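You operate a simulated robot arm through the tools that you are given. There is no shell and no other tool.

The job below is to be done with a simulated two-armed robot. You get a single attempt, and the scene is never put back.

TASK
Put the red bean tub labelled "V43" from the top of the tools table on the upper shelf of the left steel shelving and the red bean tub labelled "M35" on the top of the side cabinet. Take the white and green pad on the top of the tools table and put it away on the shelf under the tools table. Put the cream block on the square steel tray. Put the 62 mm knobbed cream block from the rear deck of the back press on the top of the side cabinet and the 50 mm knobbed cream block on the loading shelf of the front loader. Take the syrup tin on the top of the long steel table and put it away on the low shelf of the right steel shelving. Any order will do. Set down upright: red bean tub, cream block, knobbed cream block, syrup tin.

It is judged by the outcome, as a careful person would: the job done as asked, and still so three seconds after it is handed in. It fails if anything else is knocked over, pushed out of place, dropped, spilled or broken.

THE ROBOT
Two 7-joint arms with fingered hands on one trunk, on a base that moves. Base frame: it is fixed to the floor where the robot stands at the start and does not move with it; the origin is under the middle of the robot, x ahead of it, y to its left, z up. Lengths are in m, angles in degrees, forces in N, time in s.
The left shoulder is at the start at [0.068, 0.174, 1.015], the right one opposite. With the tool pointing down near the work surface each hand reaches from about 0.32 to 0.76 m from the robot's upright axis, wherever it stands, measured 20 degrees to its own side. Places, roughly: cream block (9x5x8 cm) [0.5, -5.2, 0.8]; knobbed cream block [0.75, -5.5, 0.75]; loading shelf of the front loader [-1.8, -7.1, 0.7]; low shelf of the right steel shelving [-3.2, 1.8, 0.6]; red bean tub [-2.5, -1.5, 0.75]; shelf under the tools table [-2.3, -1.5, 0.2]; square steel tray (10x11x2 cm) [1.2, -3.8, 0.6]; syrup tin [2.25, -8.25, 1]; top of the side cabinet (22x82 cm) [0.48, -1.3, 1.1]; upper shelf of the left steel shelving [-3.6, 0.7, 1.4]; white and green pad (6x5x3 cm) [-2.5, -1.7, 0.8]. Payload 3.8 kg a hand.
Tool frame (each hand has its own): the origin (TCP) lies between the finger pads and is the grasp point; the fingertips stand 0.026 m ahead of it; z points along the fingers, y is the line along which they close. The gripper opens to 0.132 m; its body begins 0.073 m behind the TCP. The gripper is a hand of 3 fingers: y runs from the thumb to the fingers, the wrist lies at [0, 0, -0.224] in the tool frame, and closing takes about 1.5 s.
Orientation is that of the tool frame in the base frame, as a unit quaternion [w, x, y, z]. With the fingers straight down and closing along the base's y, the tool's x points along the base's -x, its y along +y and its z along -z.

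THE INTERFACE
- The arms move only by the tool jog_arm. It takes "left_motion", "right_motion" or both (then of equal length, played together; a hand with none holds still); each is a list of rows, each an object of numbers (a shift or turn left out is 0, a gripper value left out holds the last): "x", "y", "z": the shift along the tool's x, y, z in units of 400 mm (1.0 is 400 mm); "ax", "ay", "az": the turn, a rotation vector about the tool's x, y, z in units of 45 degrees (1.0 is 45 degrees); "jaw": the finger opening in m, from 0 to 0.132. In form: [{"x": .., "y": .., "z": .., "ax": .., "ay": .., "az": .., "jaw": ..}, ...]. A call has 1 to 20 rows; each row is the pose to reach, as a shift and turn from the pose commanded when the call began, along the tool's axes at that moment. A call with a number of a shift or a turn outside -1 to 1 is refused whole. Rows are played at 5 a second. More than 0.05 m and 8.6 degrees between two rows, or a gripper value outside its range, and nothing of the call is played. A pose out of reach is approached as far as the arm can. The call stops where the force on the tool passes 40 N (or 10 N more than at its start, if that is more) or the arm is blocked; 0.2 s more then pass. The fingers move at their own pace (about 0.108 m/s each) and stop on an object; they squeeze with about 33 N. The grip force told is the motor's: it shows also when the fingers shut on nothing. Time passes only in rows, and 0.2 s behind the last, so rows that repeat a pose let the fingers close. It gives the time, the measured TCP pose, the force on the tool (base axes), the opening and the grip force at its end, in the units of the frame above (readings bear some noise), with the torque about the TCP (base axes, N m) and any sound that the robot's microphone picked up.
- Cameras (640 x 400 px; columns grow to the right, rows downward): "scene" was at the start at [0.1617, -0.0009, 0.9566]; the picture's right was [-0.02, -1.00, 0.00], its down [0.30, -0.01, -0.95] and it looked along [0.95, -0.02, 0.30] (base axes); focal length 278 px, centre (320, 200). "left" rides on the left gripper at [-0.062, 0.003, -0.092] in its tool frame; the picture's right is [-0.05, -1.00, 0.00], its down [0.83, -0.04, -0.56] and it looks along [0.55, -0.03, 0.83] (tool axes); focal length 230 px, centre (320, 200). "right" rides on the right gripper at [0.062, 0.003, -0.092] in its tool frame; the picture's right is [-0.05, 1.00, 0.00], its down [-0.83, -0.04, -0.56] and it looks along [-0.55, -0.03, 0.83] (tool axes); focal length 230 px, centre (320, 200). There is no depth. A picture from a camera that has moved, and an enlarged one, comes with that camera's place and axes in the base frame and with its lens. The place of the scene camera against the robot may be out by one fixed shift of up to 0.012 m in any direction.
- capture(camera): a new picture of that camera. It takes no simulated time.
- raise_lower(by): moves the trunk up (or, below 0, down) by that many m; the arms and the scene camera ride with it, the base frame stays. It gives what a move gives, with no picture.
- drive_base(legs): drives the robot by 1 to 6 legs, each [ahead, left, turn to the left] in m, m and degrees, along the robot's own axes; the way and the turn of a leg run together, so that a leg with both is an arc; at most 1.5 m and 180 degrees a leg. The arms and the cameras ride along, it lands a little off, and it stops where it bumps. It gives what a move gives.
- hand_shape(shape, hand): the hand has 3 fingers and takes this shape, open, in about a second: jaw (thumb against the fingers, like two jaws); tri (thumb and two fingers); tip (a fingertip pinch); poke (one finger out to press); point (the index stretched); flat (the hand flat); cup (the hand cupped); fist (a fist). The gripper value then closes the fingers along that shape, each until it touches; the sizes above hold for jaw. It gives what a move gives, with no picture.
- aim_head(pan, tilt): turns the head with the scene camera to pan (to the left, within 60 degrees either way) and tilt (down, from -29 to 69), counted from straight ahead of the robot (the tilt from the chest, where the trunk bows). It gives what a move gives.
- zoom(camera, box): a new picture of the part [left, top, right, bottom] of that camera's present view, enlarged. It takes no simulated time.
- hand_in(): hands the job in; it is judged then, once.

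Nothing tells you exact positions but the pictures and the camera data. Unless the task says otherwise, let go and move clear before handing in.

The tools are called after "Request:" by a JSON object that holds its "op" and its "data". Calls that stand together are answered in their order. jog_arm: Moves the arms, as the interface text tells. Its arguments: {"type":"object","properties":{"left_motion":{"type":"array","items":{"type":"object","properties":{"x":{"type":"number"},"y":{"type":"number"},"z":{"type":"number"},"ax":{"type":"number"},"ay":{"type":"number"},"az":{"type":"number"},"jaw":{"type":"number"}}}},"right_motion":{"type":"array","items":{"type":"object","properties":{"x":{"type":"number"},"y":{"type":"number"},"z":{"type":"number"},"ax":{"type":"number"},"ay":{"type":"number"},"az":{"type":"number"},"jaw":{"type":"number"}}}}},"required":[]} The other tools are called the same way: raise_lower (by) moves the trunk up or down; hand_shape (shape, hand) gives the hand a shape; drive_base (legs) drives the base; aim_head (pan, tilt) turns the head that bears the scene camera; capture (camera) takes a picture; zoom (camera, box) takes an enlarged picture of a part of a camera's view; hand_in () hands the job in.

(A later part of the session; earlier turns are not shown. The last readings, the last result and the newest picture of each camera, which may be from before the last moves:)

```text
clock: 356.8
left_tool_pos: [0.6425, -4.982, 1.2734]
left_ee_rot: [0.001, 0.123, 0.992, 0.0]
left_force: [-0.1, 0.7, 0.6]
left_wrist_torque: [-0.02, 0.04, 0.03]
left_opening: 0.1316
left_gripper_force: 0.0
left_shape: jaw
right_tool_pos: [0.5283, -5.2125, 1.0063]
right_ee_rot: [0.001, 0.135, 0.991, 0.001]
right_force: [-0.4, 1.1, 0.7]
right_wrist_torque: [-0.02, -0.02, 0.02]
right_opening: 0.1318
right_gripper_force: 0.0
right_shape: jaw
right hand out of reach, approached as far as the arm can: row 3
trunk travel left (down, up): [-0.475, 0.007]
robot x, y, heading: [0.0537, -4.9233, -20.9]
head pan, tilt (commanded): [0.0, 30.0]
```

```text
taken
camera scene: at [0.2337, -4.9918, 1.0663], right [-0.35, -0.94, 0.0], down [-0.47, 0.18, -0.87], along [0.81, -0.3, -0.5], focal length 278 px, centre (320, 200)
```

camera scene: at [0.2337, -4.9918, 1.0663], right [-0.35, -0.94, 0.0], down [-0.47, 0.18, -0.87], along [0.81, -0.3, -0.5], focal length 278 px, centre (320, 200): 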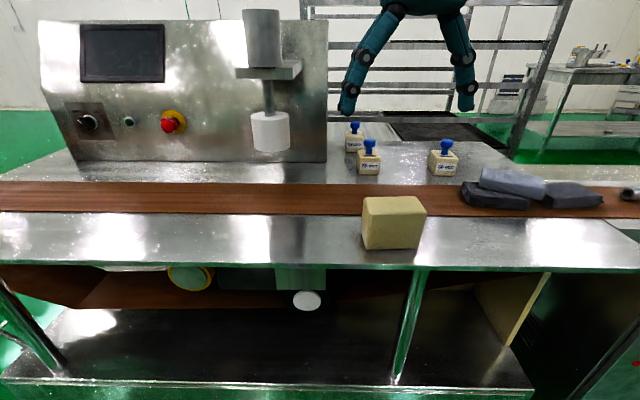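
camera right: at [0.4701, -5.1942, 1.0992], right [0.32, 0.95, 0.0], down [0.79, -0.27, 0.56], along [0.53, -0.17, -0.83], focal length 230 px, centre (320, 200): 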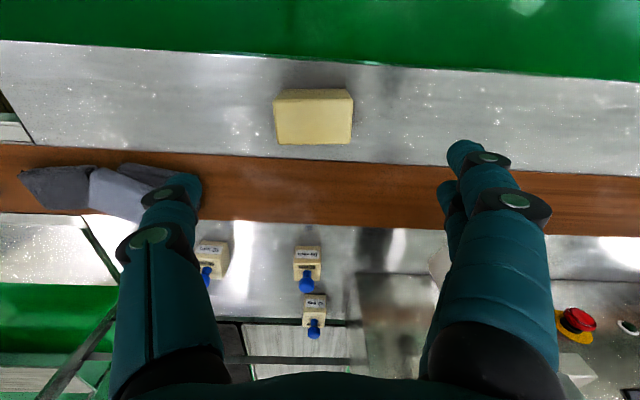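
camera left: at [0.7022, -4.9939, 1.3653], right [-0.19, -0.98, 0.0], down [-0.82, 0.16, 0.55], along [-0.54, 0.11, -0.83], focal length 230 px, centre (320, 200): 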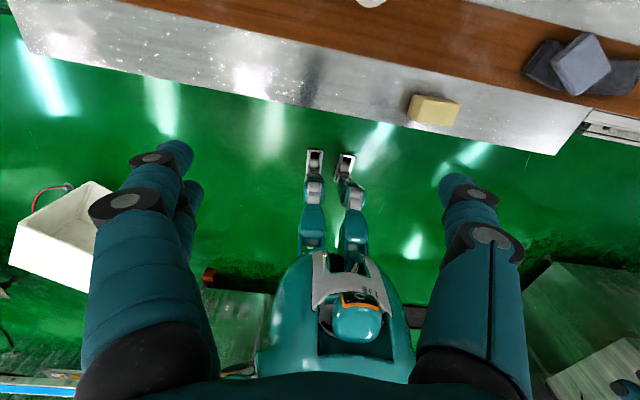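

Request:
{"op": "jog_arm", "data": {"right_motion": [{"z": 0.09, "y": -0.01}, {"z": 0.18, "y": -0.015}, {"z": 0.25, "y": -0.015}, {"z": 0.25, "y": -0.015}]}}

Request:
{"op": "capture", "data": {"camera": "right"}}

Request:
{"op": "zoom", "data": {"camera": "scene", "box": [300, 80, 500, 280]}}

```text
clock: 357.8
left_tool_pos: [0.641, -4.9817, 1.2729]
left_ee_rot: [0.001, 0.124, 0.992, 0.0]
left_force: [-0.6, -0.2, 1.1]
left_wrist_torque: [0.04, -0.01, 0.01]
left_opening: 0.132
left_gripper_force: 0.0
left_shape: jaw
right_tool_pos: [0.5293, -5.2212, 0.9074]
right_ee_rot: [0.001, 0.136, 0.991, 0.003]
right_force: [-0.2, 1.4, 0.2]
right_wrist_torque: [0.0, 0.02, 0.01]
right_opening: 0.1321
right_gripper_force: 0.1
right_shape: jaw
trunk travel left (down, up): [-0.475, 0.007]
robot x, y, heading: [0.0518, -4.9235, -20.6]
head pan, tilt (commanded): [0.0, 30.0]
```

```text
taken
camera right: at [0.4697, -5.2016, 0.9989], right [0.32, 0.95, 0.0], down [0.79, -0.27, 0.56], along [0.53, -0.17, -0.83], focal length 230 px, centre (320, 200)
```

right: 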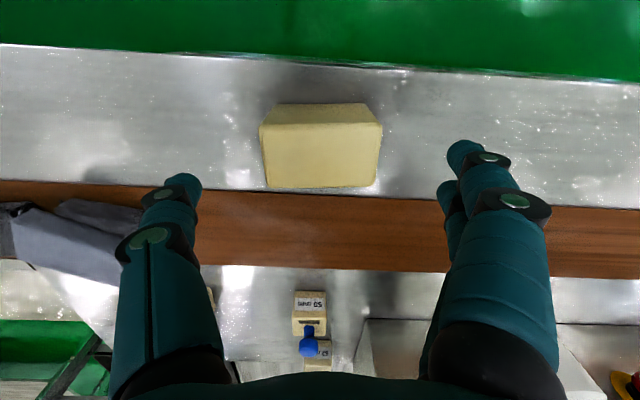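

```text
2.00 times, centred on (400, 180) of scene
camera zoom: at [0.2337, -4.9919, 1.0662], right [-0.35, -0.94, 0.0], down [-0.47, 0.18, -0.87], along [0.81, -0.3, -0.5], focal length 555 px, centre (160, 240)
```

zoom: 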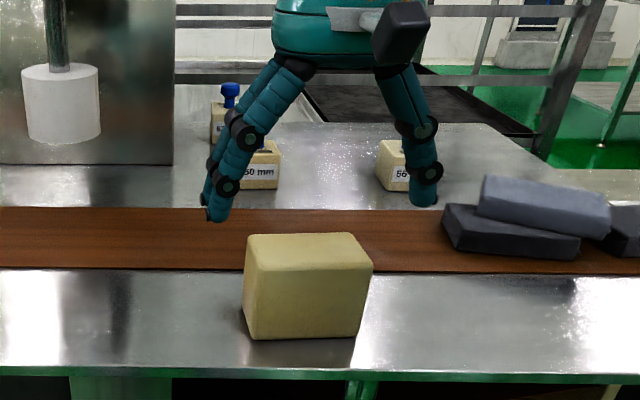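

The block's top is at about 0.83 (deck 0.75). I adjust 9 mm forward, descend and close high on the block.

Request:
{"op": "jog_arm", "data": {"right_motion": [{"z": 0.08, "x": -0.022}, {"z": 0.16, "x": -0.022}, {"z": 0.21, "x": -0.022}, {"z": 0.238, "x": -0.022}, {"z": 0.238, "x": -0.022}]}}

Request:
{"op": "capture", "data": {"camera": "right"}}

```text
clock: 359.0
left_tool_pos: [0.6417, -4.981, 1.2738]
left_ee_rot: [0.001, 0.124, 0.992, 0.0]
left_force: [0.1, 0.7, 0.0]
left_wrist_torque: [-0.01, -0.01, -0.01]
left_opening: 0.1321
left_gripper_force: 0.0
left_shape: jaw
right_tool_pos: [0.5371, -5.2203, 0.8118]
right_ee_rot: [0.001, 0.134, 0.991, 0.001]
right_force: [0.2, -0.7, 2.1]
right_wrist_torque: [-0.04, 0.02, -0.05]
right_opening: 0.1321
right_gripper_force: 0.0
right_shape: jaw
trunk travel left (down, up): [-0.475, 0.007]
robot x, y, heading: [0.0535, -4.9212, -20.7]
head pan, tilt (commanded): [0.0, 30.0]
```

```text
taken
camera right: at [0.4788, -5.2008, 0.9035], right [0.32, 0.95, 0.0], down [0.79, -0.27, 0.56], along [0.53, -0.17, -0.83], focal length 230 px, centre (320, 200)
```

right: 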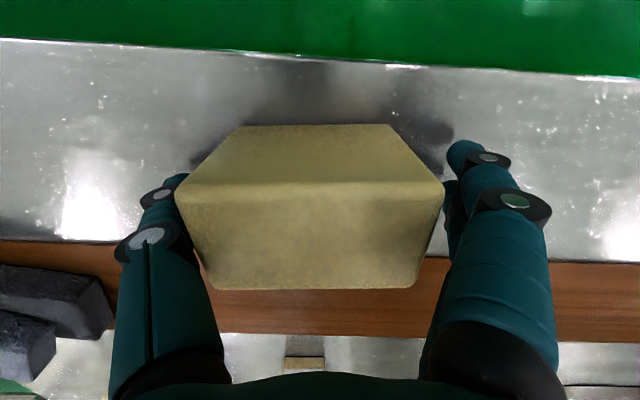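

Request:
{"op": "jog_arm", "data": {"right_motion": [{"y": -0.01}, {"y": -0.01, "jaw": 0.11}, {"y": -0.01, "jaw": 0.08}, {"y": -0.01, "jaw": 0.06}, {"y": -0.01, "jaw": 0.06}, {"y": -0.01, "jaw": 0.06}, {"y": -0.01, "jaw": 0.06}, {"y": -0.01, "jaw": 0.06}]}}

Request:
{"op": "capture", "data": {"camera": "right"}}

```text
clock: 360.8
left_tool_pos: [0.6434, -4.9821, 1.2724]
left_ee_rot: [0.0, 0.123, 0.992, 0.0]
left_force: [0.6, 0.8, 0.5]
left_wrist_torque: [0.0, -0.02, 0.01]
left_opening: 0.1319
left_gripper_force: 0.1
left_shape: jaw
right_tool_pos: [0.5371, -5.2242, 0.8108]
right_ee_rot: [0.001, 0.134, 0.991, 0.002]
right_force: [0.0, -1.2, 0.4]
right_wrist_torque: [0.01, -0.03, 0.03]
right_opening: 0.0798
right_gripper_force: 33.2
right_shape: jaw
trunk travel left (down, up): [-0.475, 0.007]
robot x, y, heading: [0.0534, -4.9206, -20.6]
head pan, tilt (commanded): [0.0, 30.0]
```

```text
taken
camera right: at [0.4782, -5.205, 0.9034], right [0.32, 0.95, 0.0], down [0.79, -0.27, 0.56], along [0.53, -0.17, -0.83], focal length 230 px, centre (320, 200)
```

right: 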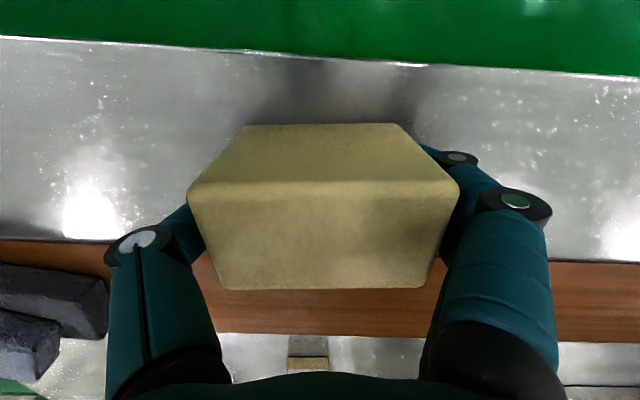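

Request:
{"op": "jog_arm", "data": {"right_motion": [{"z": -0.03}, {"z": -0.1}, {"z": -0.2}, {"z": -0.3}, {"z": -0.4}, {"z": -0.5}, {"z": -0.6}, {"z": -0.6}]}}

Request:
{"op": "capture", "data": {"camera": "right"}}

```text
clock: 362.6
left_tool_pos: [0.6436, -4.9826, 1.2732]
left_ee_rot: [0.001, 0.123, 0.992, 0.0]
left_force: [0.6, 0.8, -0.2]
left_wrist_torque: [-0.02, -0.01, 0.02]
left_opening: 0.1318
left_gripper_force: 0.1
left_shape: jaw
right_tool_pos: [0.5356, -5.2279, 1.0521]
right_ee_rot: [-0.001, 0.135, 0.991, 0.001]
right_force: [0.3, 0.8, -3.6]
right_wrist_torque: [0.02, 0.0, 0.02]
right_opening: 0.0795
right_gripper_force: 32.7
right_shape: jaw
trunk travel left (down, up): [-0.475, 0.007]
robot x, y, heading: [0.0557, -4.9247, -20.1]
head pan, tilt (commanded): [0.0, 30.0]
```

```text
taken
camera right: at [0.4776, -5.2078, 1.1436], right [0.32, 0.95, 0.0], down [0.79, -0.27, 0.55], along [0.53, -0.17, -0.83], focal length 230 px, centre (320, 200)
```

right: 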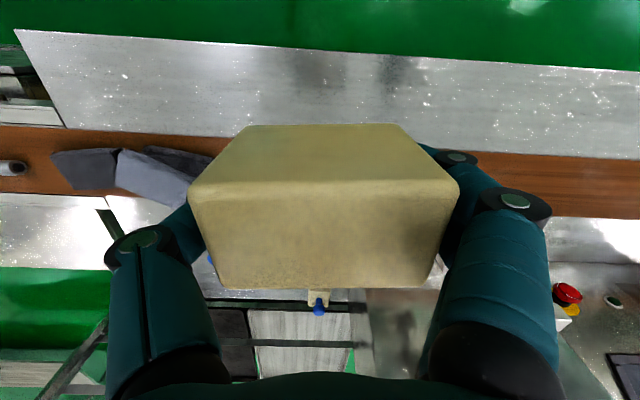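

The cream block is held. I draw both hands in and strafe left along the lane to the small stand with the tray.

Request:
{"op": "jog_arm", "data": {"right_motion": [{"x": 0.06}, {"x": 0.12}, {"x": 0.18}, {"x": 0.24}, {"x": 0.24}], "left_motion": [{"x": 0.08}, {"x": 0.16}, {"x": 0.24}, {"x": 0.3}, {"x": 0.3}]}}

Request:
{"op": "drive_base", "data": {"legs": [[0, 0, -1.2], [0, 1.5, 0]]}}

Request:
{"op": "aim_head", "data": {"pan": 0, "tilt": 35}}

Request:
{"op": "capture", "data": {"camera": "scene"}}

Request:
{"op": "capture", "data": {"camera": "left"}}

```text
clock: 363.8
left_tool_pos: [0.5275, -4.9522, 1.2721]
left_ee_rot: [0.001, 0.124, 0.992, 0.0]
left_force: [0.0, -0.6, -0.4]
left_wrist_torque: [-0.01, 0.05, -0.01]
left_opening: 0.1319
left_gripper_force: 0.0
left_shape: jaw
right_tool_pos: [0.4444, -5.2029, 1.0547]
right_ee_rot: [0.0, 0.135, 0.991, 0.001]
right_force: [1.1, 0.7, -2.9]
right_wrist_torque: [0.01, 0.03, 0.01]
right_opening: 0.0794
right_gripper_force: 32.8
right_shape: jaw
trunk travel left (down, up): [-0.475, 0.007]
robot x, y, heading: [0.0506, -4.9251, -20.6]
head pan, tilt (commanded): [0.0, 30.0]
```

```text
clock: 377.8
left_tool_pos: [1.081, -3.5126, 1.2734]
left_ee_rot: [0.0, 0.121, 0.993, 0.0]
left_force: [-0.2, 0.3, 0.7]
left_wrist_torque: [0.04, 0.02, -0.02]
left_opening: 0.132
left_gripper_force: 0.0
left_shape: jaw
right_tool_pos: [0.9994, -3.7613, 1.0544]
right_ee_rot: [0.0, 0.133, 0.991, 0.001]
right_force: [0.5, -0.7, -2.8]
right_wrist_torque: [0.0, -0.01, 0.03]
right_opening: 0.0796
right_gripper_force: 33.1
right_shape: jaw
trunk travel left (down, up): [-0.475, 0.007]
robot x, y, heading: [0.6032, -3.4841, -20.3]
head pan, tilt (commanded): [0.0, 30.0]
```

```text
clock: 378.5
left_tool_pos: [1.0802, -3.5117, 1.272]
left_ee_rot: [0.0, 0.121, 0.993, 0.0]
left_force: [-0.3, 0.2, -1.0]
left_wrist_torque: [0.0, -0.03, -0.01]
left_opening: 0.132
left_gripper_force: 0.2
left_shape: jaw
right_tool_pos: [0.9982, -3.7615, 1.0546]
right_ee_rot: [0.0, 0.133, 0.991, 0.002]
right_force: [0.4, -0.2, -4.2]
right_wrist_torque: [0.03, -0.01, 0.04]
right_opening: 0.0795
right_gripper_force: 33.6
right_shape: jaw
trunk travel left (down, up): [-0.475, 0.007]
robot x, y, heading: [0.605, -3.4841, -20.3]
head pan, tilt (commanded): [0.0, 35.0]
```

```text
taken
camera scene: at [0.7858, -3.5521, 1.0583], right [-0.35, -0.94, 0.0], down [-0.54, 0.2, -0.82], along [0.77, -0.28, -0.57], focal length 278 px, centre (320, 200)
```

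scene: 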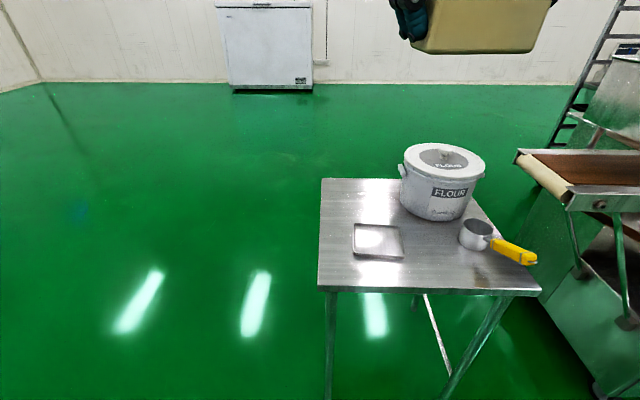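

```text
taken
camera left: at [1.1403, -3.5229, 1.3653], right [-0.19, -0.98, 0.0], down [-0.82, 0.16, 0.55], along [-0.54, 0.11, -0.83], focal length 230 px, centre (320, 200)
```

left: 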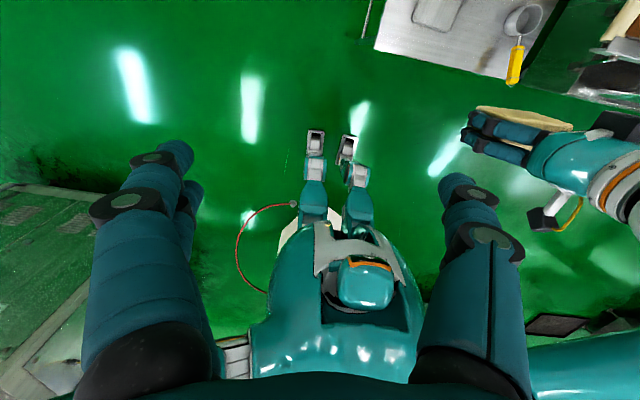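

Request:
{"op": "zoom", "data": {"camera": "scene", "box": [310, 150, 470, 300]}}

Request:
{"op": "capture", "data": {"camera": "right"}}

```text
2.67 times, centred on (390, 225) of scene
camera zoom: at [0.7858, -3.5521, 1.0583], right [-0.35, -0.94, 0.0], down [-0.54, 0.2, -0.82], along [0.77, -0.28, -0.57], focal length 740 px, centre (133, 133)
```

zoom: 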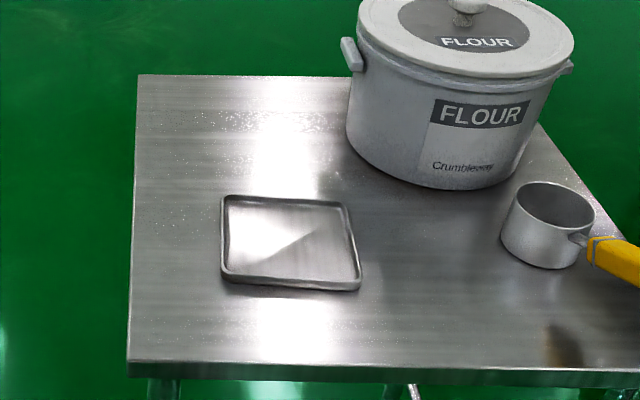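

```text
taken
camera right: at [0.9403, -3.7429, 1.1466], right [0.31, 0.95, 0.0], down [0.79, -0.26, 0.55], along [0.53, -0.17, -0.83], focal length 230 px, centre (320, 200)
```

right: 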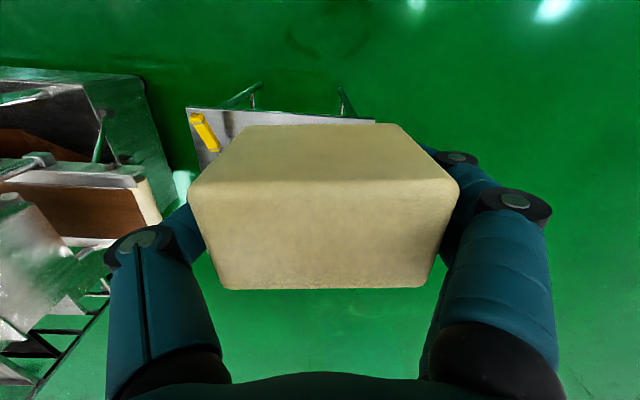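

The tray is about at (1.18,-3.84), turned to about -26°. I use the left hand's camera for a more exact measure before placing.

Request:
{"op": "jog_arm", "data": {"left_motion": [{"x": -0.08, "z": 0.02}, {"x": -0.16, "z": 0.05}, {"x": -0.24, "z": 0.09}, {"x": -0.32, "z": 0.13}, {"x": -0.375, "z": 0.16}, {"x": -0.375, "z": 0.16}]}}

Request:
{"op": "capture", "data": {"camera": "left"}}

```text
clock: 379.9
left_tool_pos: [1.223, -3.547, 1.2088]
left_ee_rot: [0.001, 0.121, 0.993, 0.0]
left_force: [-0.3, 0.2, 1.0]
left_wrist_torque: [-0.01, 0.02, -0.01]
left_opening: 0.132
left_gripper_force: 0.0
left_shape: jaw
right_tool_pos: [0.999, -3.7609, 1.0543]
right_ee_rot: [0.0, 0.133, 0.991, 0.001]
right_force: [0.0, 0.1, -3.8]
right_wrist_torque: [-0.03, -0.03, 0.0]
right_opening: 0.0795
right_gripper_force: 32.8
right_shape: jaw
trunk travel left (down, up): [-0.475, 0.007]
robot x, y, heading: [0.6072, -3.4828, -20.1]
head pan, tilt (commanded): [0.0, 35.0]
```

```text
taken
camera left: at [1.2834, -3.559, 1.301], right [-0.19, -0.98, 0.0], down [-0.82, 0.16, 0.55], along [-0.54, 0.11, -0.83], focal length 230 px, centre (320, 200)
```

left: 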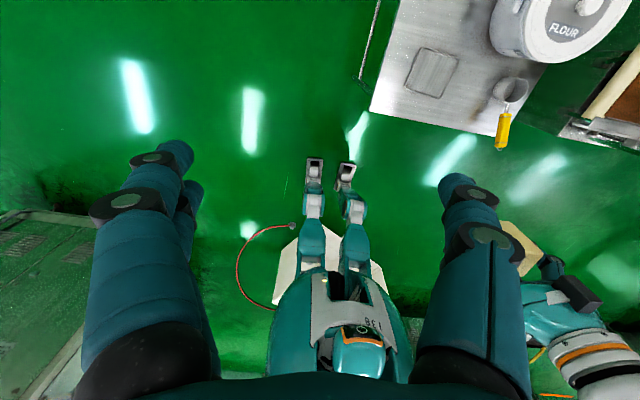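

Request:
{"op": "zoom", "data": {"camera": "left", "box": [370, 20, 530, 130]}}

```text
3.64 times, centred on (450, 75) of left
camera zoom: at [1.2834, -3.559, 1.301], right [-0.19, -0.98, 0.0], down [-0.82, 0.16, 0.55], along [-0.54, 0.11, -0.83], focal length 837 px, centre (-153, 654)
```

zoom: 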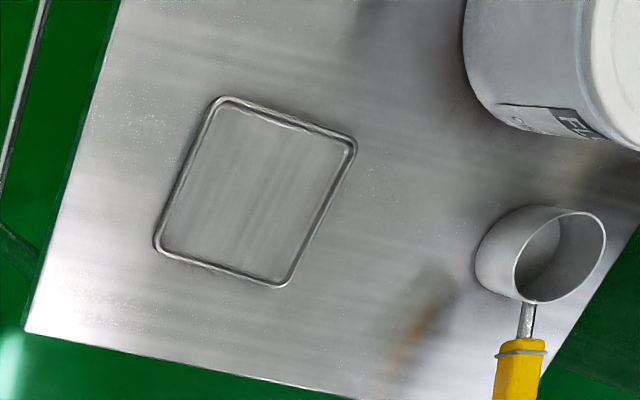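

The left camera puts the tray's centre at (1.172,-3.8315), oriented about -25°. I move 0.1 m closer, lower the trunk a little, and then bring the block over it.

Request:
{"op": "drive_base", "data": {"legs": [[0.1, 0, 0]]}}

Request:
{"op": "raise_lower", "data": {"by": -0.15}}

Request:
{"op": "capture", "data": {"camera": "left"}}

Request:
{"op": "capture", "data": {"camera": "scene"}}

```text
clock: 381.0
left_tool_pos: [1.3179, -3.5805, 1.2102]
left_ee_rot: [0.001, 0.12, 0.993, 0.0]
left_force: [-0.5, 0.5, -0.3]
left_wrist_torque: [0.01, 0.0, -0.02]
left_opening: 0.1318
left_gripper_force: 0.0
left_shape: jaw
right_tool_pos: [1.0932, -3.7952, 1.0563]
right_ee_rot: [0.002, 0.131, 0.991, 0.002]
right_force: [0.1, 0.3, -4.3]
right_wrist_torque: [-0.01, -0.02, 0.01]
right_opening: 0.0798
right_gripper_force: 33.0
right_shape: jaw
trunk travel left (down, up): [-0.475, 0.007]
robot x, y, heading: [0.7014, -3.5214, -20.4]
head pan, tilt (commanded): [0.0, 35.0]
```

```text
clock: 382.8
left_tool_pos: [1.3185, -3.5813, 1.0592]
left_ee_rot: [0.001, 0.12, 0.993, 0.0]
left_force: [0.5, -0.4, -0.4]
left_wrist_torque: [-0.02, -0.01, 0.01]
left_opening: 0.1318
left_gripper_force: 0.0
left_shape: jaw
right_tool_pos: [1.0933, -3.7961, 0.9055]
right_ee_rot: [0.001, 0.131, 0.991, 0.002]
right_force: [0.5, 0.2, -3.1]
right_wrist_torque: [-0.03, -0.03, 0.0]
right_opening: 0.0797
right_gripper_force: 32.7
right_shape: jaw
trunk travel left (down, up): [-0.325, 0.157]
robot x, y, heading: [0.7013, -3.5165, -20.2]
head pan, tilt (commanded): [0.0, 35.0]
```

```text
taken
camera left: at [1.3779, -3.593, 1.1517], right [-0.19, -0.98, 0.0], down [-0.82, 0.16, 0.55], along [-0.54, 0.1, -0.83], focal length 230 px, centre (320, 200)
```

left: 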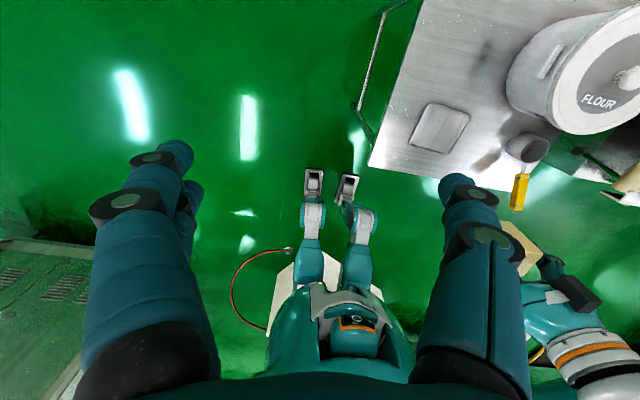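

```text
taken
camera scene: at [0.8621, -3.5799, 0.8743], right [-0.35, -0.94, 0.0], down [-0.54, 0.2, -0.82], along [0.77, -0.28, -0.57], focal length 278 px, centre (320, 200)
```

scene: 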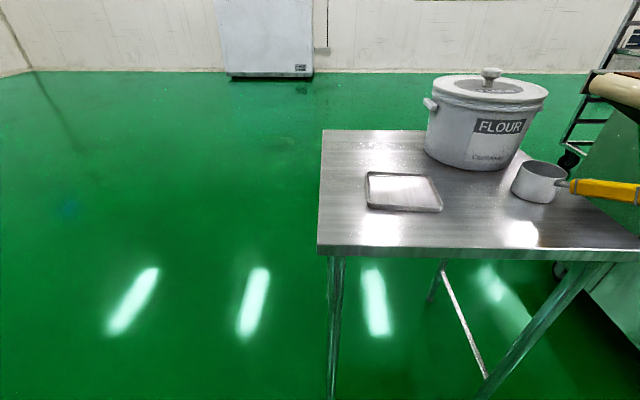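

Request:
{"op": "zoom", "data": {"camera": "left", "box": [380, 80, 500, 170]}}

```text
4.44 times, centred on (440, 125) of left
camera zoom: at [1.3779, -3.593, 1.1517], right [-0.19, -0.98, 0.0], down [-0.82, 0.16, 0.55], along [-0.54, 0.1, -0.83], focal length 1022 px, centre (-213, 533)
```

zoom: 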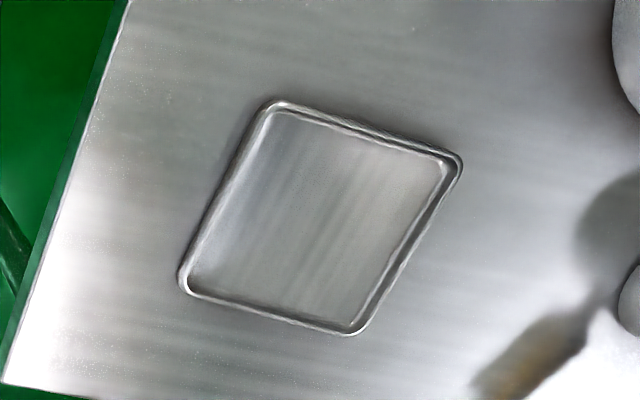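

Second measure agrees: tray centre (1.170,-3.834). I move the block over it, turn it 10° to match, and descend to just above the rim.

Request:
{"op": "jog_arm", "data": {"right_motion": [{"x": -0.07, "y": -0.014, "az": 0.08}, {"x": -0.14, "y": -0.028, "az": 0.16}, {"x": -0.21, "y": -0.0415, "az": 0.227}, {"x": -0.21, "y": -0.0415, "az": 0.227, "z": 0.1}, {"x": -0.21, "y": -0.0415, "az": 0.227, "z": 0.2}, {"x": -0.21, "y": -0.0415, "az": 0.227, "z": 0.3}, {"x": -0.21, "y": -0.0415, "az": 0.227, "z": 0.39}, {"x": -0.21, "y": -0.0415, "az": 0.227, "z": 0.39}]}}

Request:
{"op": "capture", "data": {"camera": "left"}}

Request:
{"op": "capture", "data": {"camera": "scene"}}

Request:
{"op": "capture", "data": {"camera": "right"}}

```text
clock: 384.6
left_tool_pos: [1.3186, -3.5814, 1.0599]
left_ee_rot: [0.0, 0.119, 0.993, 0.0]
left_force: [-1.0, -0.2, -0.5]
left_wrist_torque: [0.01, -0.03, 0.02]
left_opening: 0.132
left_gripper_force: 0.1
left_shape: jaw
right_tool_pos: [1.1706, -3.8311, 0.7514]
right_ee_rot: [0.001, 0.219, 0.976, 0.001]
right_force: [-0.5, 0.3, -3.2]
right_wrist_torque: [-0.04, -0.03, 0.02]
right_opening: 0.0795
right_gripper_force: 32.8
right_shape: jaw
trunk travel left (down, up): [-0.325, 0.157]
robot x, y, heading: [0.7006, -3.5162, -20.1]
head pan, tilt (commanded): [0.0, 35.0]
```

```text
taken
camera left: at [1.3782, -3.5931, 1.1511], right [-0.19, -0.98, 0.0], down [-0.82, 0.16, 0.55], along [-0.54, 0.1, -0.83], focal length 230 px, centre (320, 200)
```

left: 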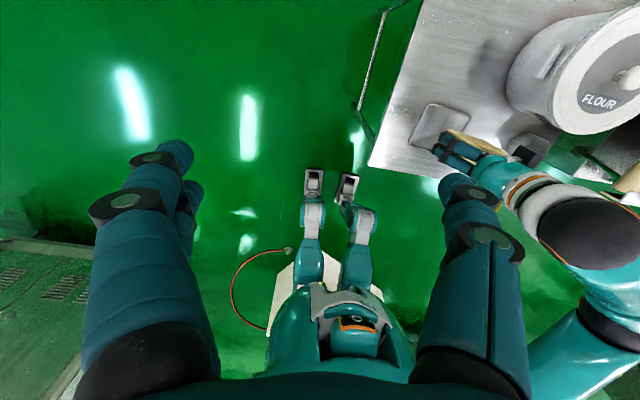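

```text
taken
camera scene: at [0.8622, -3.5799, 0.8743], right [-0.35, -0.94, 0.0], down [-0.54, 0.2, -0.82], along [0.77, -0.28, -0.57], focal length 278 px, centre (320, 200)
```

scene: 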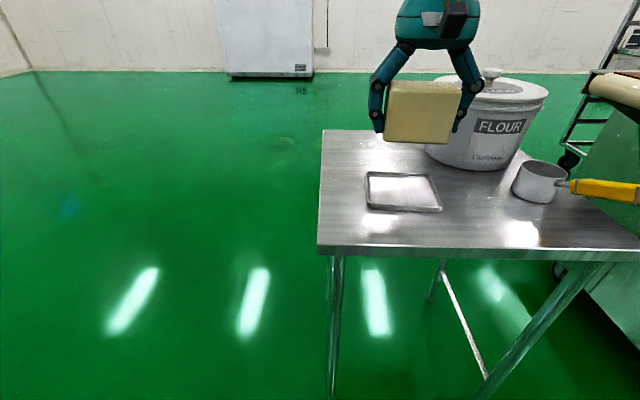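

```text
taken
camera right: at [1.1165, -3.8029, 0.8426], right [0.47, 0.88, 0.0], down [0.73, -0.4, 0.55], along [0.49, -0.26, -0.83], focal length 230 px, centre (320, 200)
```

right: 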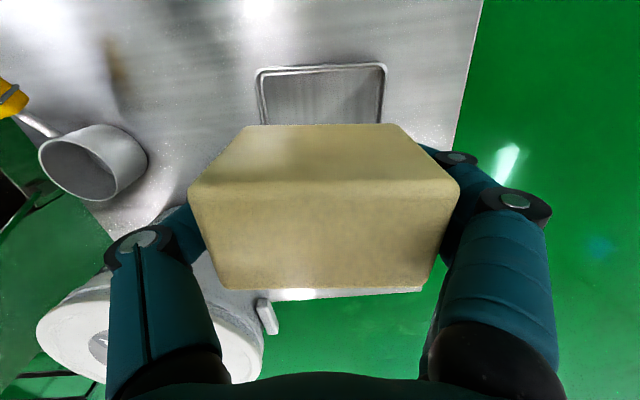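

The block is lined up with the tray in both views. I lower it slowly into the tray.

Request:
{"op": "jog_arm", "data": {"right_motion": [{"z": 0.05}, {"z": 0.1}, {"z": 0.14}, {"z": 0.17}, {"z": 0.19}, {"z": 0.2}, {"z": 0.2}]}}

Request:
{"op": "zoom", "data": {"camera": "scene", "box": [330, 60, 530, 240]}}

Request:
{"op": "capture", "data": {"camera": "right"}}

```text
clock: 386.2
left_tool_pos: [1.3198, -3.5826, 1.0598]
left_ee_rot: [0.001, 0.12, 0.993, 0.0]
left_force: [0.0, -0.3, -0.3]
left_wrist_torque: [-0.01, 0.0, -0.03]
left_opening: 0.1319
left_gripper_force: 0.1
left_shape: jaw
right_tool_pos: [1.1715, -3.8323, 0.6678]
right_ee_rot: [-0.001, 0.219, 0.976, 0.002]
right_force: [-0.1, 0.4, -3.0]
right_wrist_torque: [0.0, 0.02, 0.0]
right_opening: 0.0797
right_gripper_force: 33.2
right_shape: jaw
trunk travel left (down, up): [-0.325, 0.157]
robot x, y, heading: [0.7001, -3.5148, -20.1]
head pan, tilt (commanded): [0.0, 35.0]
```

```text
2.22 times, centred on (430, 150) of scene
camera zoom: at [0.8622, -3.58, 0.8742], right [-0.35, -0.94, 0.0], down [-0.54, 0.2, -0.82], along [0.77, -0.28, -0.57], focal length 617 px, centre (76, 311)
```

zoom: 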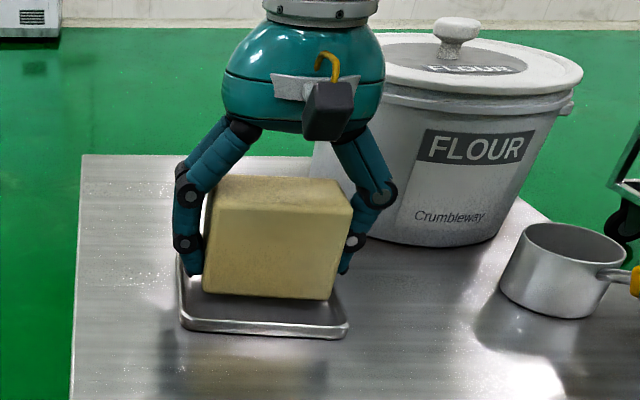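

```text
taken
camera right: at [1.1171, -3.8045, 0.7608], right [0.47, 0.88, 0.0], down [0.73, -0.4, 0.55], along [0.49, -0.26, -0.83], focal length 230 px, centre (320, 200)
```

right: 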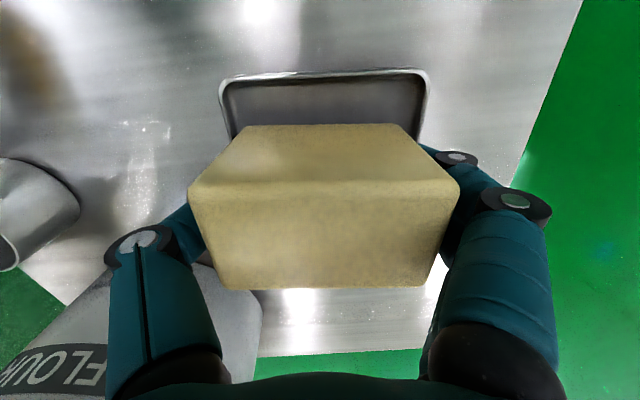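

Request:
{"op": "jog_arm", "data": {"right_motion": [{"z": 0.01}, {"z": 0.02}, {"z": 0.03}, {"z": 0.03}]}}

```text
clock: 387.2
left_tool_pos: [1.318, -3.5814, 1.06]
left_ee_rot: [0.001, 0.119, 0.993, 0.0]
left_force: [0.2, -0.6, -0.8]
left_wrist_torque: [0.03, 0.01, 0.01]
left_opening: 0.132
left_gripper_force: 0.0
left_shape: jaw
right_tool_pos: [1.1701, -3.832, 0.6578]
right_ee_rot: [0.002, 0.219, 0.976, 0.003]
right_force: [-1.1, -0.1, 9.6]
right_wrist_torque: [-0.03, 0.05, -0.01]
right_opening: 0.0791
right_gripper_force: 32.9
right_shape: jaw
trunk travel left (down, up): [-0.325, 0.157]
robot x, y, heading: [0.7003, -3.5244, -20.4]
head pan, tilt (commanded): [0.0, 35.0]
```

Contact. I ease off slightly, check, and release.

Request:
{"op": "jog_arm", "data": {"right_motion": [{"z": -0.004}, {"z": -0.005}]}}

Request:
{"op": "zoom", "data": {"camera": "scene", "box": [350, 100, 470, 230]}}

Request:
{"op": "capture", "data": {"camera": "right"}}

```text
clock: 387.8
left_tool_pos: [1.3186, -3.5812, 1.0588]
left_ee_rot: [0.0, 0.12, 0.993, 0.0]
left_force: [1.1, 0.9, -1.1]
left_wrist_torque: [-0.02, -0.02, 0.01]
left_opening: 0.1321
left_gripper_force: 0.0
left_shape: jaw
right_tool_pos: [1.1702, -3.8334, 0.6579]
right_ee_rot: [0.001, 0.219, 0.976, 0.001]
right_force: [2.0, -0.6, 3.4]
right_wrist_torque: [0.03, -0.04, 0.0]
right_opening: 0.0795
right_gripper_force: 33.3
right_shape: jaw
trunk travel left (down, up): [-0.325, 0.157]
robot x, y, heading: [0.7019, -3.522, -20.3]
head pan, tilt (commanded): [0.0, 35.0]
```

```text
3.08 times, centred on (410, 165) of scene
camera zoom: at [0.8621, -3.5798, 0.8743], right [-0.34, -0.94, 0.0], down [-0.54, 0.2, -0.82], along [0.77, -0.28, -0.57], focal length 854 px, centre (43, 308)
```

zoom: 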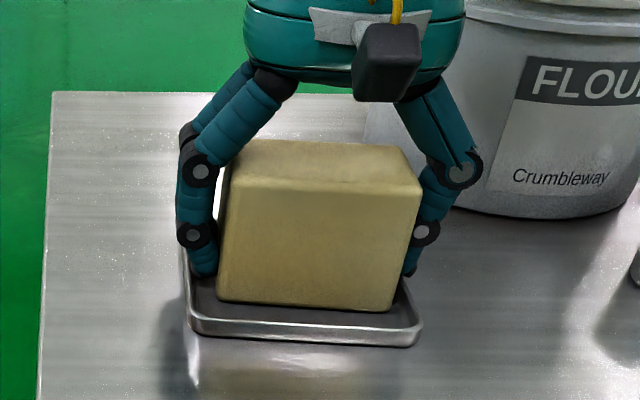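

```text
taken
camera right: at [1.1162, -3.8042, 0.7499], right [0.47, 0.88, 0.0], down [0.73, -0.4, 0.55], along [0.49, -0.26, -0.83], focal length 230 px, centre (320, 200)
```

right: 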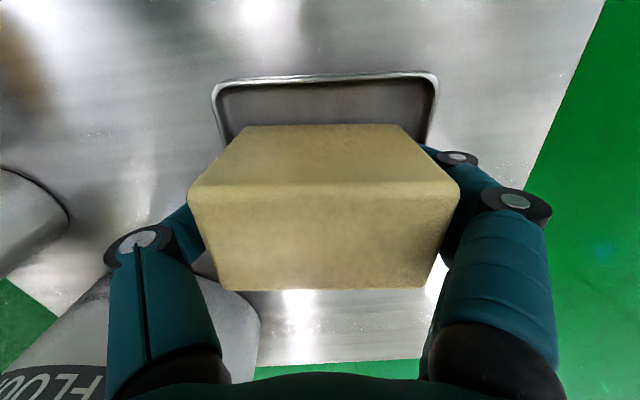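

Request:
{"op": "jog_arm", "data": {"right_motion": [{"jaw": 0.09}, {"jaw": 0.105}, {"jaw": 0.12}, {"jaw": 0.13}, {"jaw": 0.13}, {"jaw": 0.13}]}}

Request:
{"op": "jog_arm", "data": {"right_motion": [{"z": -0.04}, {"z": -0.1}, {"z": -0.2}, {"z": -0.3}, {"z": -0.4}, {"z": -0.5}, {"z": -0.5}]}}

Request:
{"op": "capture", "data": {"camera": "right"}}

Request:
{"op": "zoom", "data": {"camera": "scene", "box": [310, 60, 570, 260]}}

```text
clock: 389.2
left_tool_pos: [1.3169, -3.5814, 1.0589]
left_ee_rot: [0.001, 0.119, 0.993, 0.0]
left_force: [0.6, 0.2, 0.3]
left_wrist_torque: [-0.01, 0.02, 0.01]
left_opening: 0.1317
left_gripper_force: 0.1
left_shape: jaw
right_tool_pos: [1.1708, -3.832, 0.6586]
right_ee_rot: [0.001, 0.219, 0.976, 0.003]
right_force: [-4.0, -0.7, 13.6]
right_wrist_torque: [-0.22, -0.05, 0.05]
right_opening: 0.1268
right_gripper_force: 0.1
right_shape: jaw
trunk travel left (down, up): [-0.325, 0.157]
robot x, y, heading: [0.7, -3.5231, -20.4]
head pan, tilt (commanded): [0.0, 35.0]
```

```text
clock: 390.8
left_tool_pos: [1.319, -3.5815, 1.0589]
left_ee_rot: [0.001, 0.12, 0.993, 0.0]
left_force: [-0.3, 0.0, -0.1]
left_wrist_torque: [-0.04, 0.02, -0.02]
left_opening: 0.132
left_gripper_force: 0.1
left_shape: jaw
right_tool_pos: [1.1718, -3.8318, 0.8593]
right_ee_rot: [-0.001, 0.219, 0.976, 0.002]
right_force: [0.4, 0.6, -0.1]
right_wrist_torque: [-0.01, -0.01, 0.01]
right_opening: 0.1298
right_gripper_force: 0.1
right_shape: jaw
trunk travel left (down, up): [-0.325, 0.157]
robot x, y, heading: [0.7, -3.5227, -20.1]
head pan, tilt (commanded): [0.0, 35.0]
```

```text
taken
camera right: at [1.1178, -3.8036, 0.9512], right [0.47, 0.88, 0.0], down [0.73, -0.4, 0.55], along [0.49, -0.26, -0.83], focal length 230 px, centre (320, 200)
```

right: 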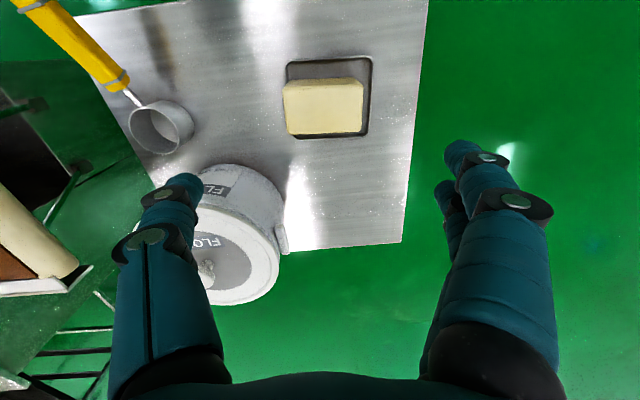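

```text
2.00 times, centred on (440, 160) of scene
camera zoom: at [0.8621, -3.58, 0.8742], right [-0.35, -0.94, 0.0], down [-0.54, 0.2, -0.82], along [0.77, -0.28, -0.57], focal length 555 px, centre (80, 280)
```

zoom: 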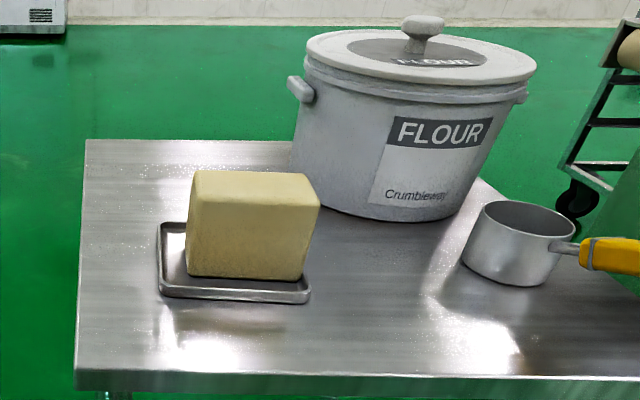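

Request:
{"op": "zoom", "data": {"camera": "scene", "box": [375, 130, 485, 220]}}

Request:
{"op": "zoom", "data": {"camera": "right", "box": [270, 40, 390, 150]}}

Request:
{"op": "zoom", "data": {"camera": "left", "box": [380, 60, 520, 180]}}

```text
4.44 times, centred on (430, 175) of scene
camera zoom: at [0.8621, -3.58, 0.8742], right [-0.35, -0.94, 0.0], down [-0.54, 0.2, -0.82], along [0.77, -0.28, -0.57], focal length 1234 px, centre (-169, 311)
```

zoom: 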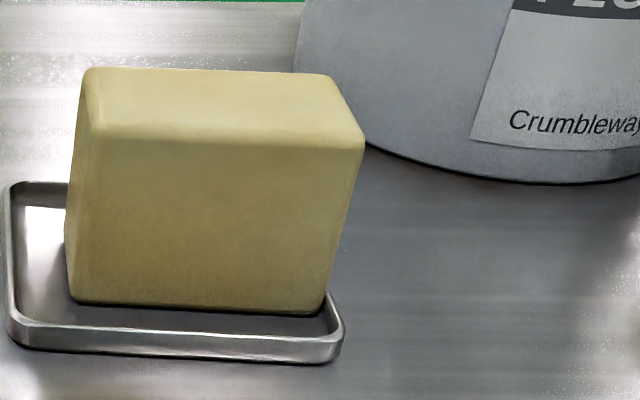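

```text
3.64 times, centred on (330, 95) of right
camera zoom: at [1.1178, -3.8036, 0.9512], right [0.47, 0.88, 0.0], down [0.73, -0.4, 0.55], along [0.49, -0.26, -0.83], focal length 837 px, centre (284, 582)
```

zoom: 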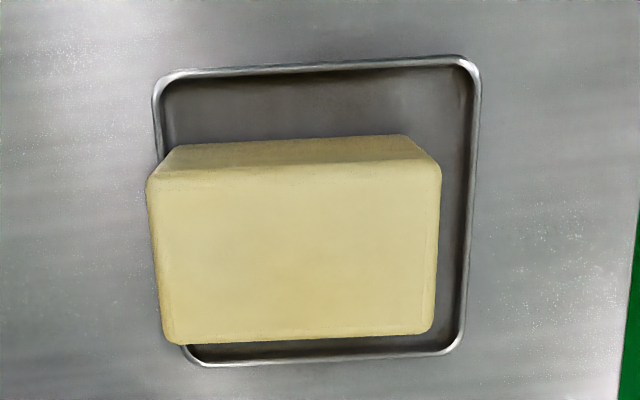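

```text
3.33 times, centred on (450, 120) of left
camera zoom: at [1.3783, -3.5932, 1.1511], right [-0.19, -0.98, 0.0], down [-0.82, 0.16, 0.55], along [-0.54, 0.1, -0.83], focal length 767 px, centre (-113, 467)
```

zoom: 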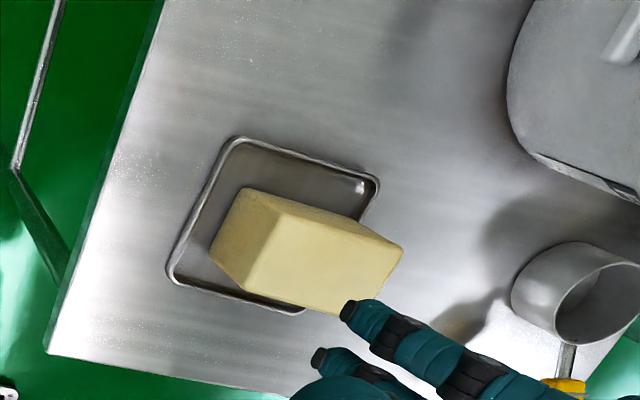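

The cream block stands upright inside the tray. I raise the trunk, draw the hands in and go back along the lane to the knobbed blocks.

Request:
{"op": "raise_lower", "data": {"by": 0.15}}

Request:
{"op": "jog_arm", "data": {"right_motion": [{"x": 0.06, "z": -0.08, "az": -0.05}, {"x": 0.12, "z": -0.16, "az": -0.1}, {"x": 0.18, "z": -0.24, "az": -0.15}, {"x": 0.24, "z": -0.32, "az": -0.15}, {"x": 0.3, "z": -0.4, "az": -0.15}, {"x": 0.3, "z": -0.45, "az": -0.15}, {"x": 0.3, "z": -0.45, "az": -0.15}], "left_motion": [{"x": 0.06}, {"x": 0.12}, {"x": 0.18}, {"x": 0.24}, {"x": 0.3}, {"x": 0.35, "az": 0.07}, {"x": 0.35, "az": 0.12}]}}

Request:
{"op": "drive_base", "data": {"legs": [[0, 0, -1.3], [0, -1.48, 0]]}}

Request:
{"op": "capture", "data": {"camera": "scene"}}

Request:
{"op": "capture", "data": {"camera": "right"}}

```text
clock: 392.5
left_tool_pos: [1.3195, -3.5815, 1.2065]
left_ee_rot: [0.0, 0.12, 0.993, 0.0]
left_force: [0.9, 0.9, 0.1]
left_wrist_torque: [0.0, 0.03, -0.01]
left_opening: 0.1322
left_gripper_force: 0.2
left_shape: jaw
right_tool_pos: [1.171, -3.8341, 1.0065]
right_ee_rot: [-0.001, 0.219, 0.976, 0.002]
right_force: [0.2, -0.6, 0.5]
right_wrist_torque: [-0.01, 0.02, -0.02]
right_opening: 0.1298
right_gripper_force: 0.1
right_shape: jaw
trunk travel left (down, up): [-0.475, 0.007]
robot x, y, heading: [0.7004, -3.5219, -20.1]
head pan, tilt (commanded): [0.0, 35.0]
```

```text
clock: 394.1
left_tool_pos: [1.1828, -3.5478, 1.2102]
left_ee_rot: [0.001, 0.167, 0.986, 0.0]
left_force: [-0.3, -0.2, -0.3]
left_wrist_torque: [0.0, 0.05, -0.01]
left_opening: 0.1319
left_gripper_force: 0.2
left_shape: jaw
right_tool_pos: [1.0612, -3.7825, 1.1851]
right_ee_rot: [-0.001, 0.161, 0.987, 0.002]
right_force: [-0.5, 0.9, 0.2]
right_wrist_torque: [0.01, -0.04, 0.04]
right_opening: 0.1299
right_gripper_force: 0.1
right_shape: jaw
trunk travel left (down, up): [-0.475, 0.007]
robot x, y, heading: [0.7002, -3.5188, -20.2]
head pan, tilt (commanded): [0.0, 35.0]
```

```text
clock: 407.6
left_tool_pos: [0.6446, -4.9321, 1.2096]
left_ee_rot: [0.001, 0.176, 0.984, 0.0]
left_force: [0.2, 0.1, -0.1]
left_wrist_torque: [-0.03, 0.02, 0.0]
left_opening: 0.1322
left_gripper_force: 0.1
left_shape: jaw
right_tool_pos: [0.5197, -5.1634, 1.1866]
right_ee_rot: [0.0, 0.169, 0.986, 0.002]
right_force: [-0.2, 0.3, 0.2]
right_wrist_torque: [0.0, 0.0, 0.0]
right_opening: 0.13
right_gripper_force: 0.1
right_shape: jaw
trunk travel left (down, up): [-0.475, 0.007]
robot x, y, heading: [0.1689, -4.8929, -21.1]
head pan, tilt (commanded): [0.0, 35.0]
```

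```text
taken
camera scene: at [0.3423, -4.9652, 1.0583], right [-0.36, -0.93, 0.0], down [-0.53, 0.21, -0.82], along [0.76, -0.3, -0.57], focal length 278 px, centre (320, 200)
```

scene: 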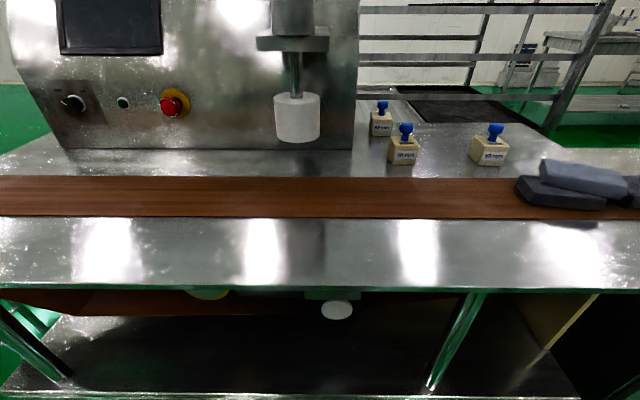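

```text
taken
camera right: at [0.4629, -5.1398, 1.2786], right [0.38, 0.92, 0.0], down [0.77, -0.32, 0.56], along [0.51, -0.21, -0.83], focal length 230 px, centre (320, 200)
```

right: 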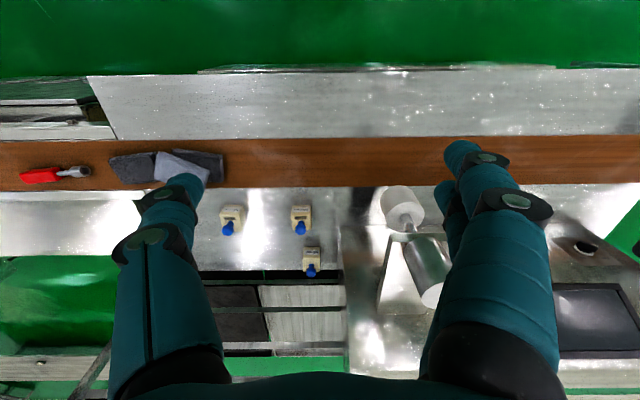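

Request:
{"op": "zoom", "data": {"camera": "right", "box": [270, 180, 370, 290]}}

Request:
{"op": "zoom", "data": {"camera": "scene", "box": [340, 80, 530, 190]}}

```text
3.64 times, centred on (320, 235) of right
camera zoom: at [0.4629, -5.1398, 1.2786], right [0.38, 0.92, 0.0], down [0.77, -0.32, 0.56], along [0.51, -0.21, -0.83], focal length 837 px, centre (320, 73)
```

zoom: 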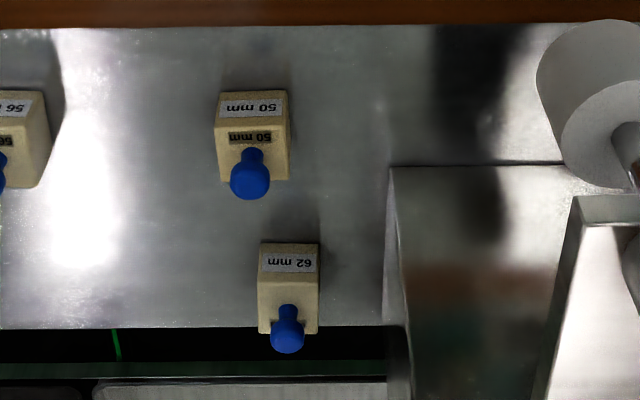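

```text
3.37 times, centred on (435, 135) of scene
camera zoom: at [0.3423, -4.9652, 1.0583], right [-0.36, -0.93, 0.0], down [-0.53, 0.21, -0.82], along [0.76, -0.3, -0.57], focal length 935 px, centre (-67, 419)
```

zoom: 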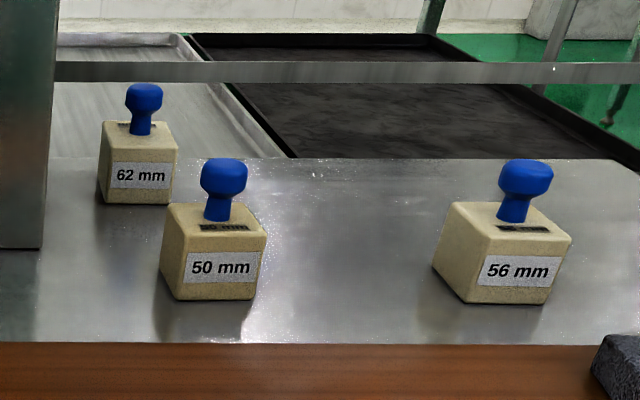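

I can measure both blocks now: the 50 mm block near (.81,-5.338) and the 62 mm block near (.970,-5.377), beside the panel. I will take the 50 with the left hand first, so I shift right and closer.

Request:
{"op": "drive_base", "data": {"legs": [[0, -0.33, 0], [0.13, 0, 0]]}}

Request:
{"op": "capture", "data": {"camera": "left"}}

Request:
{"op": "capture", "data": {"camera": "scene"}}

```text
clock: 411.9
left_tool_pos: [0.6483, -5.2824, 1.2104]
left_ee_rot: [0.001, 0.173, 0.985, 0.0]
left_force: [0.7, 0.5, -0.8]
left_wrist_torque: [0.02, -0.04, -0.01]
left_opening: 0.1318
left_gripper_force: 0.0
left_shape: jaw
right_tool_pos: [0.5253, -5.5135, 1.187]
right_ee_rot: [0.0, 0.165, 0.986, 0.001]
right_force: [0.0, 0.2, 0.7]
right_wrist_torque: [0.01, 0.01, 0.02]
right_opening: 0.1297
right_gripper_force: 0.0
right_shape: jaw
trunk travel left (down, up): [-0.475, 0.007]
robot x, y, heading: [0.1676, -5.2472, -20.5]
head pan, tilt (commanded): [0.0, 35.0]
```

```text
taken
camera left: at [0.7061, -5.2996, 1.3025], right [-0.29, -0.96, 0.0], down [-0.8, 0.24, 0.55], along [-0.53, 0.16, -0.83], focal length 230 px, centre (320, 200)
```

left: 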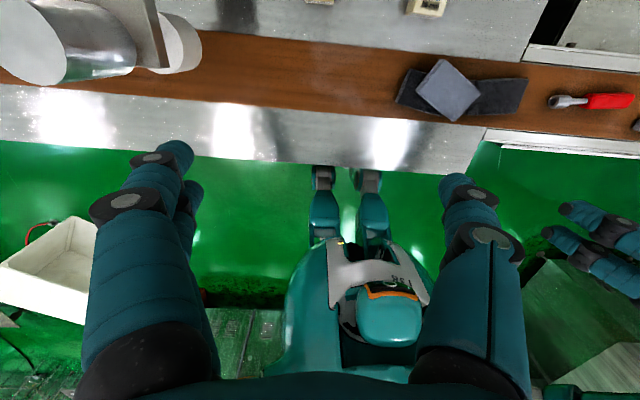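

```text
taken
camera scene: at [0.3462, -5.3167, 1.0587], right [-0.36, -0.93, 0.0], down [-0.54, 0.2, -0.82], along [0.77, -0.29, -0.57], focal length 278 px, centre (320, 200)
```

scene: 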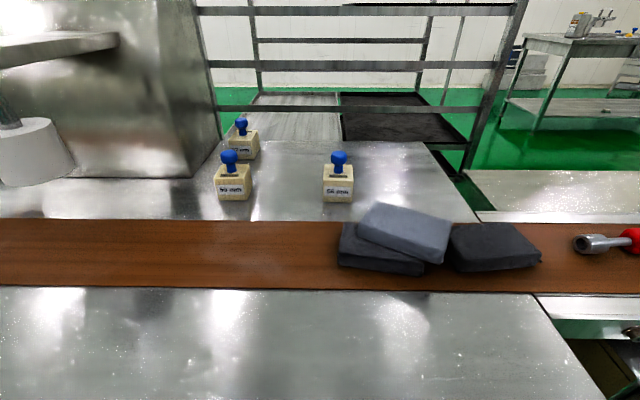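

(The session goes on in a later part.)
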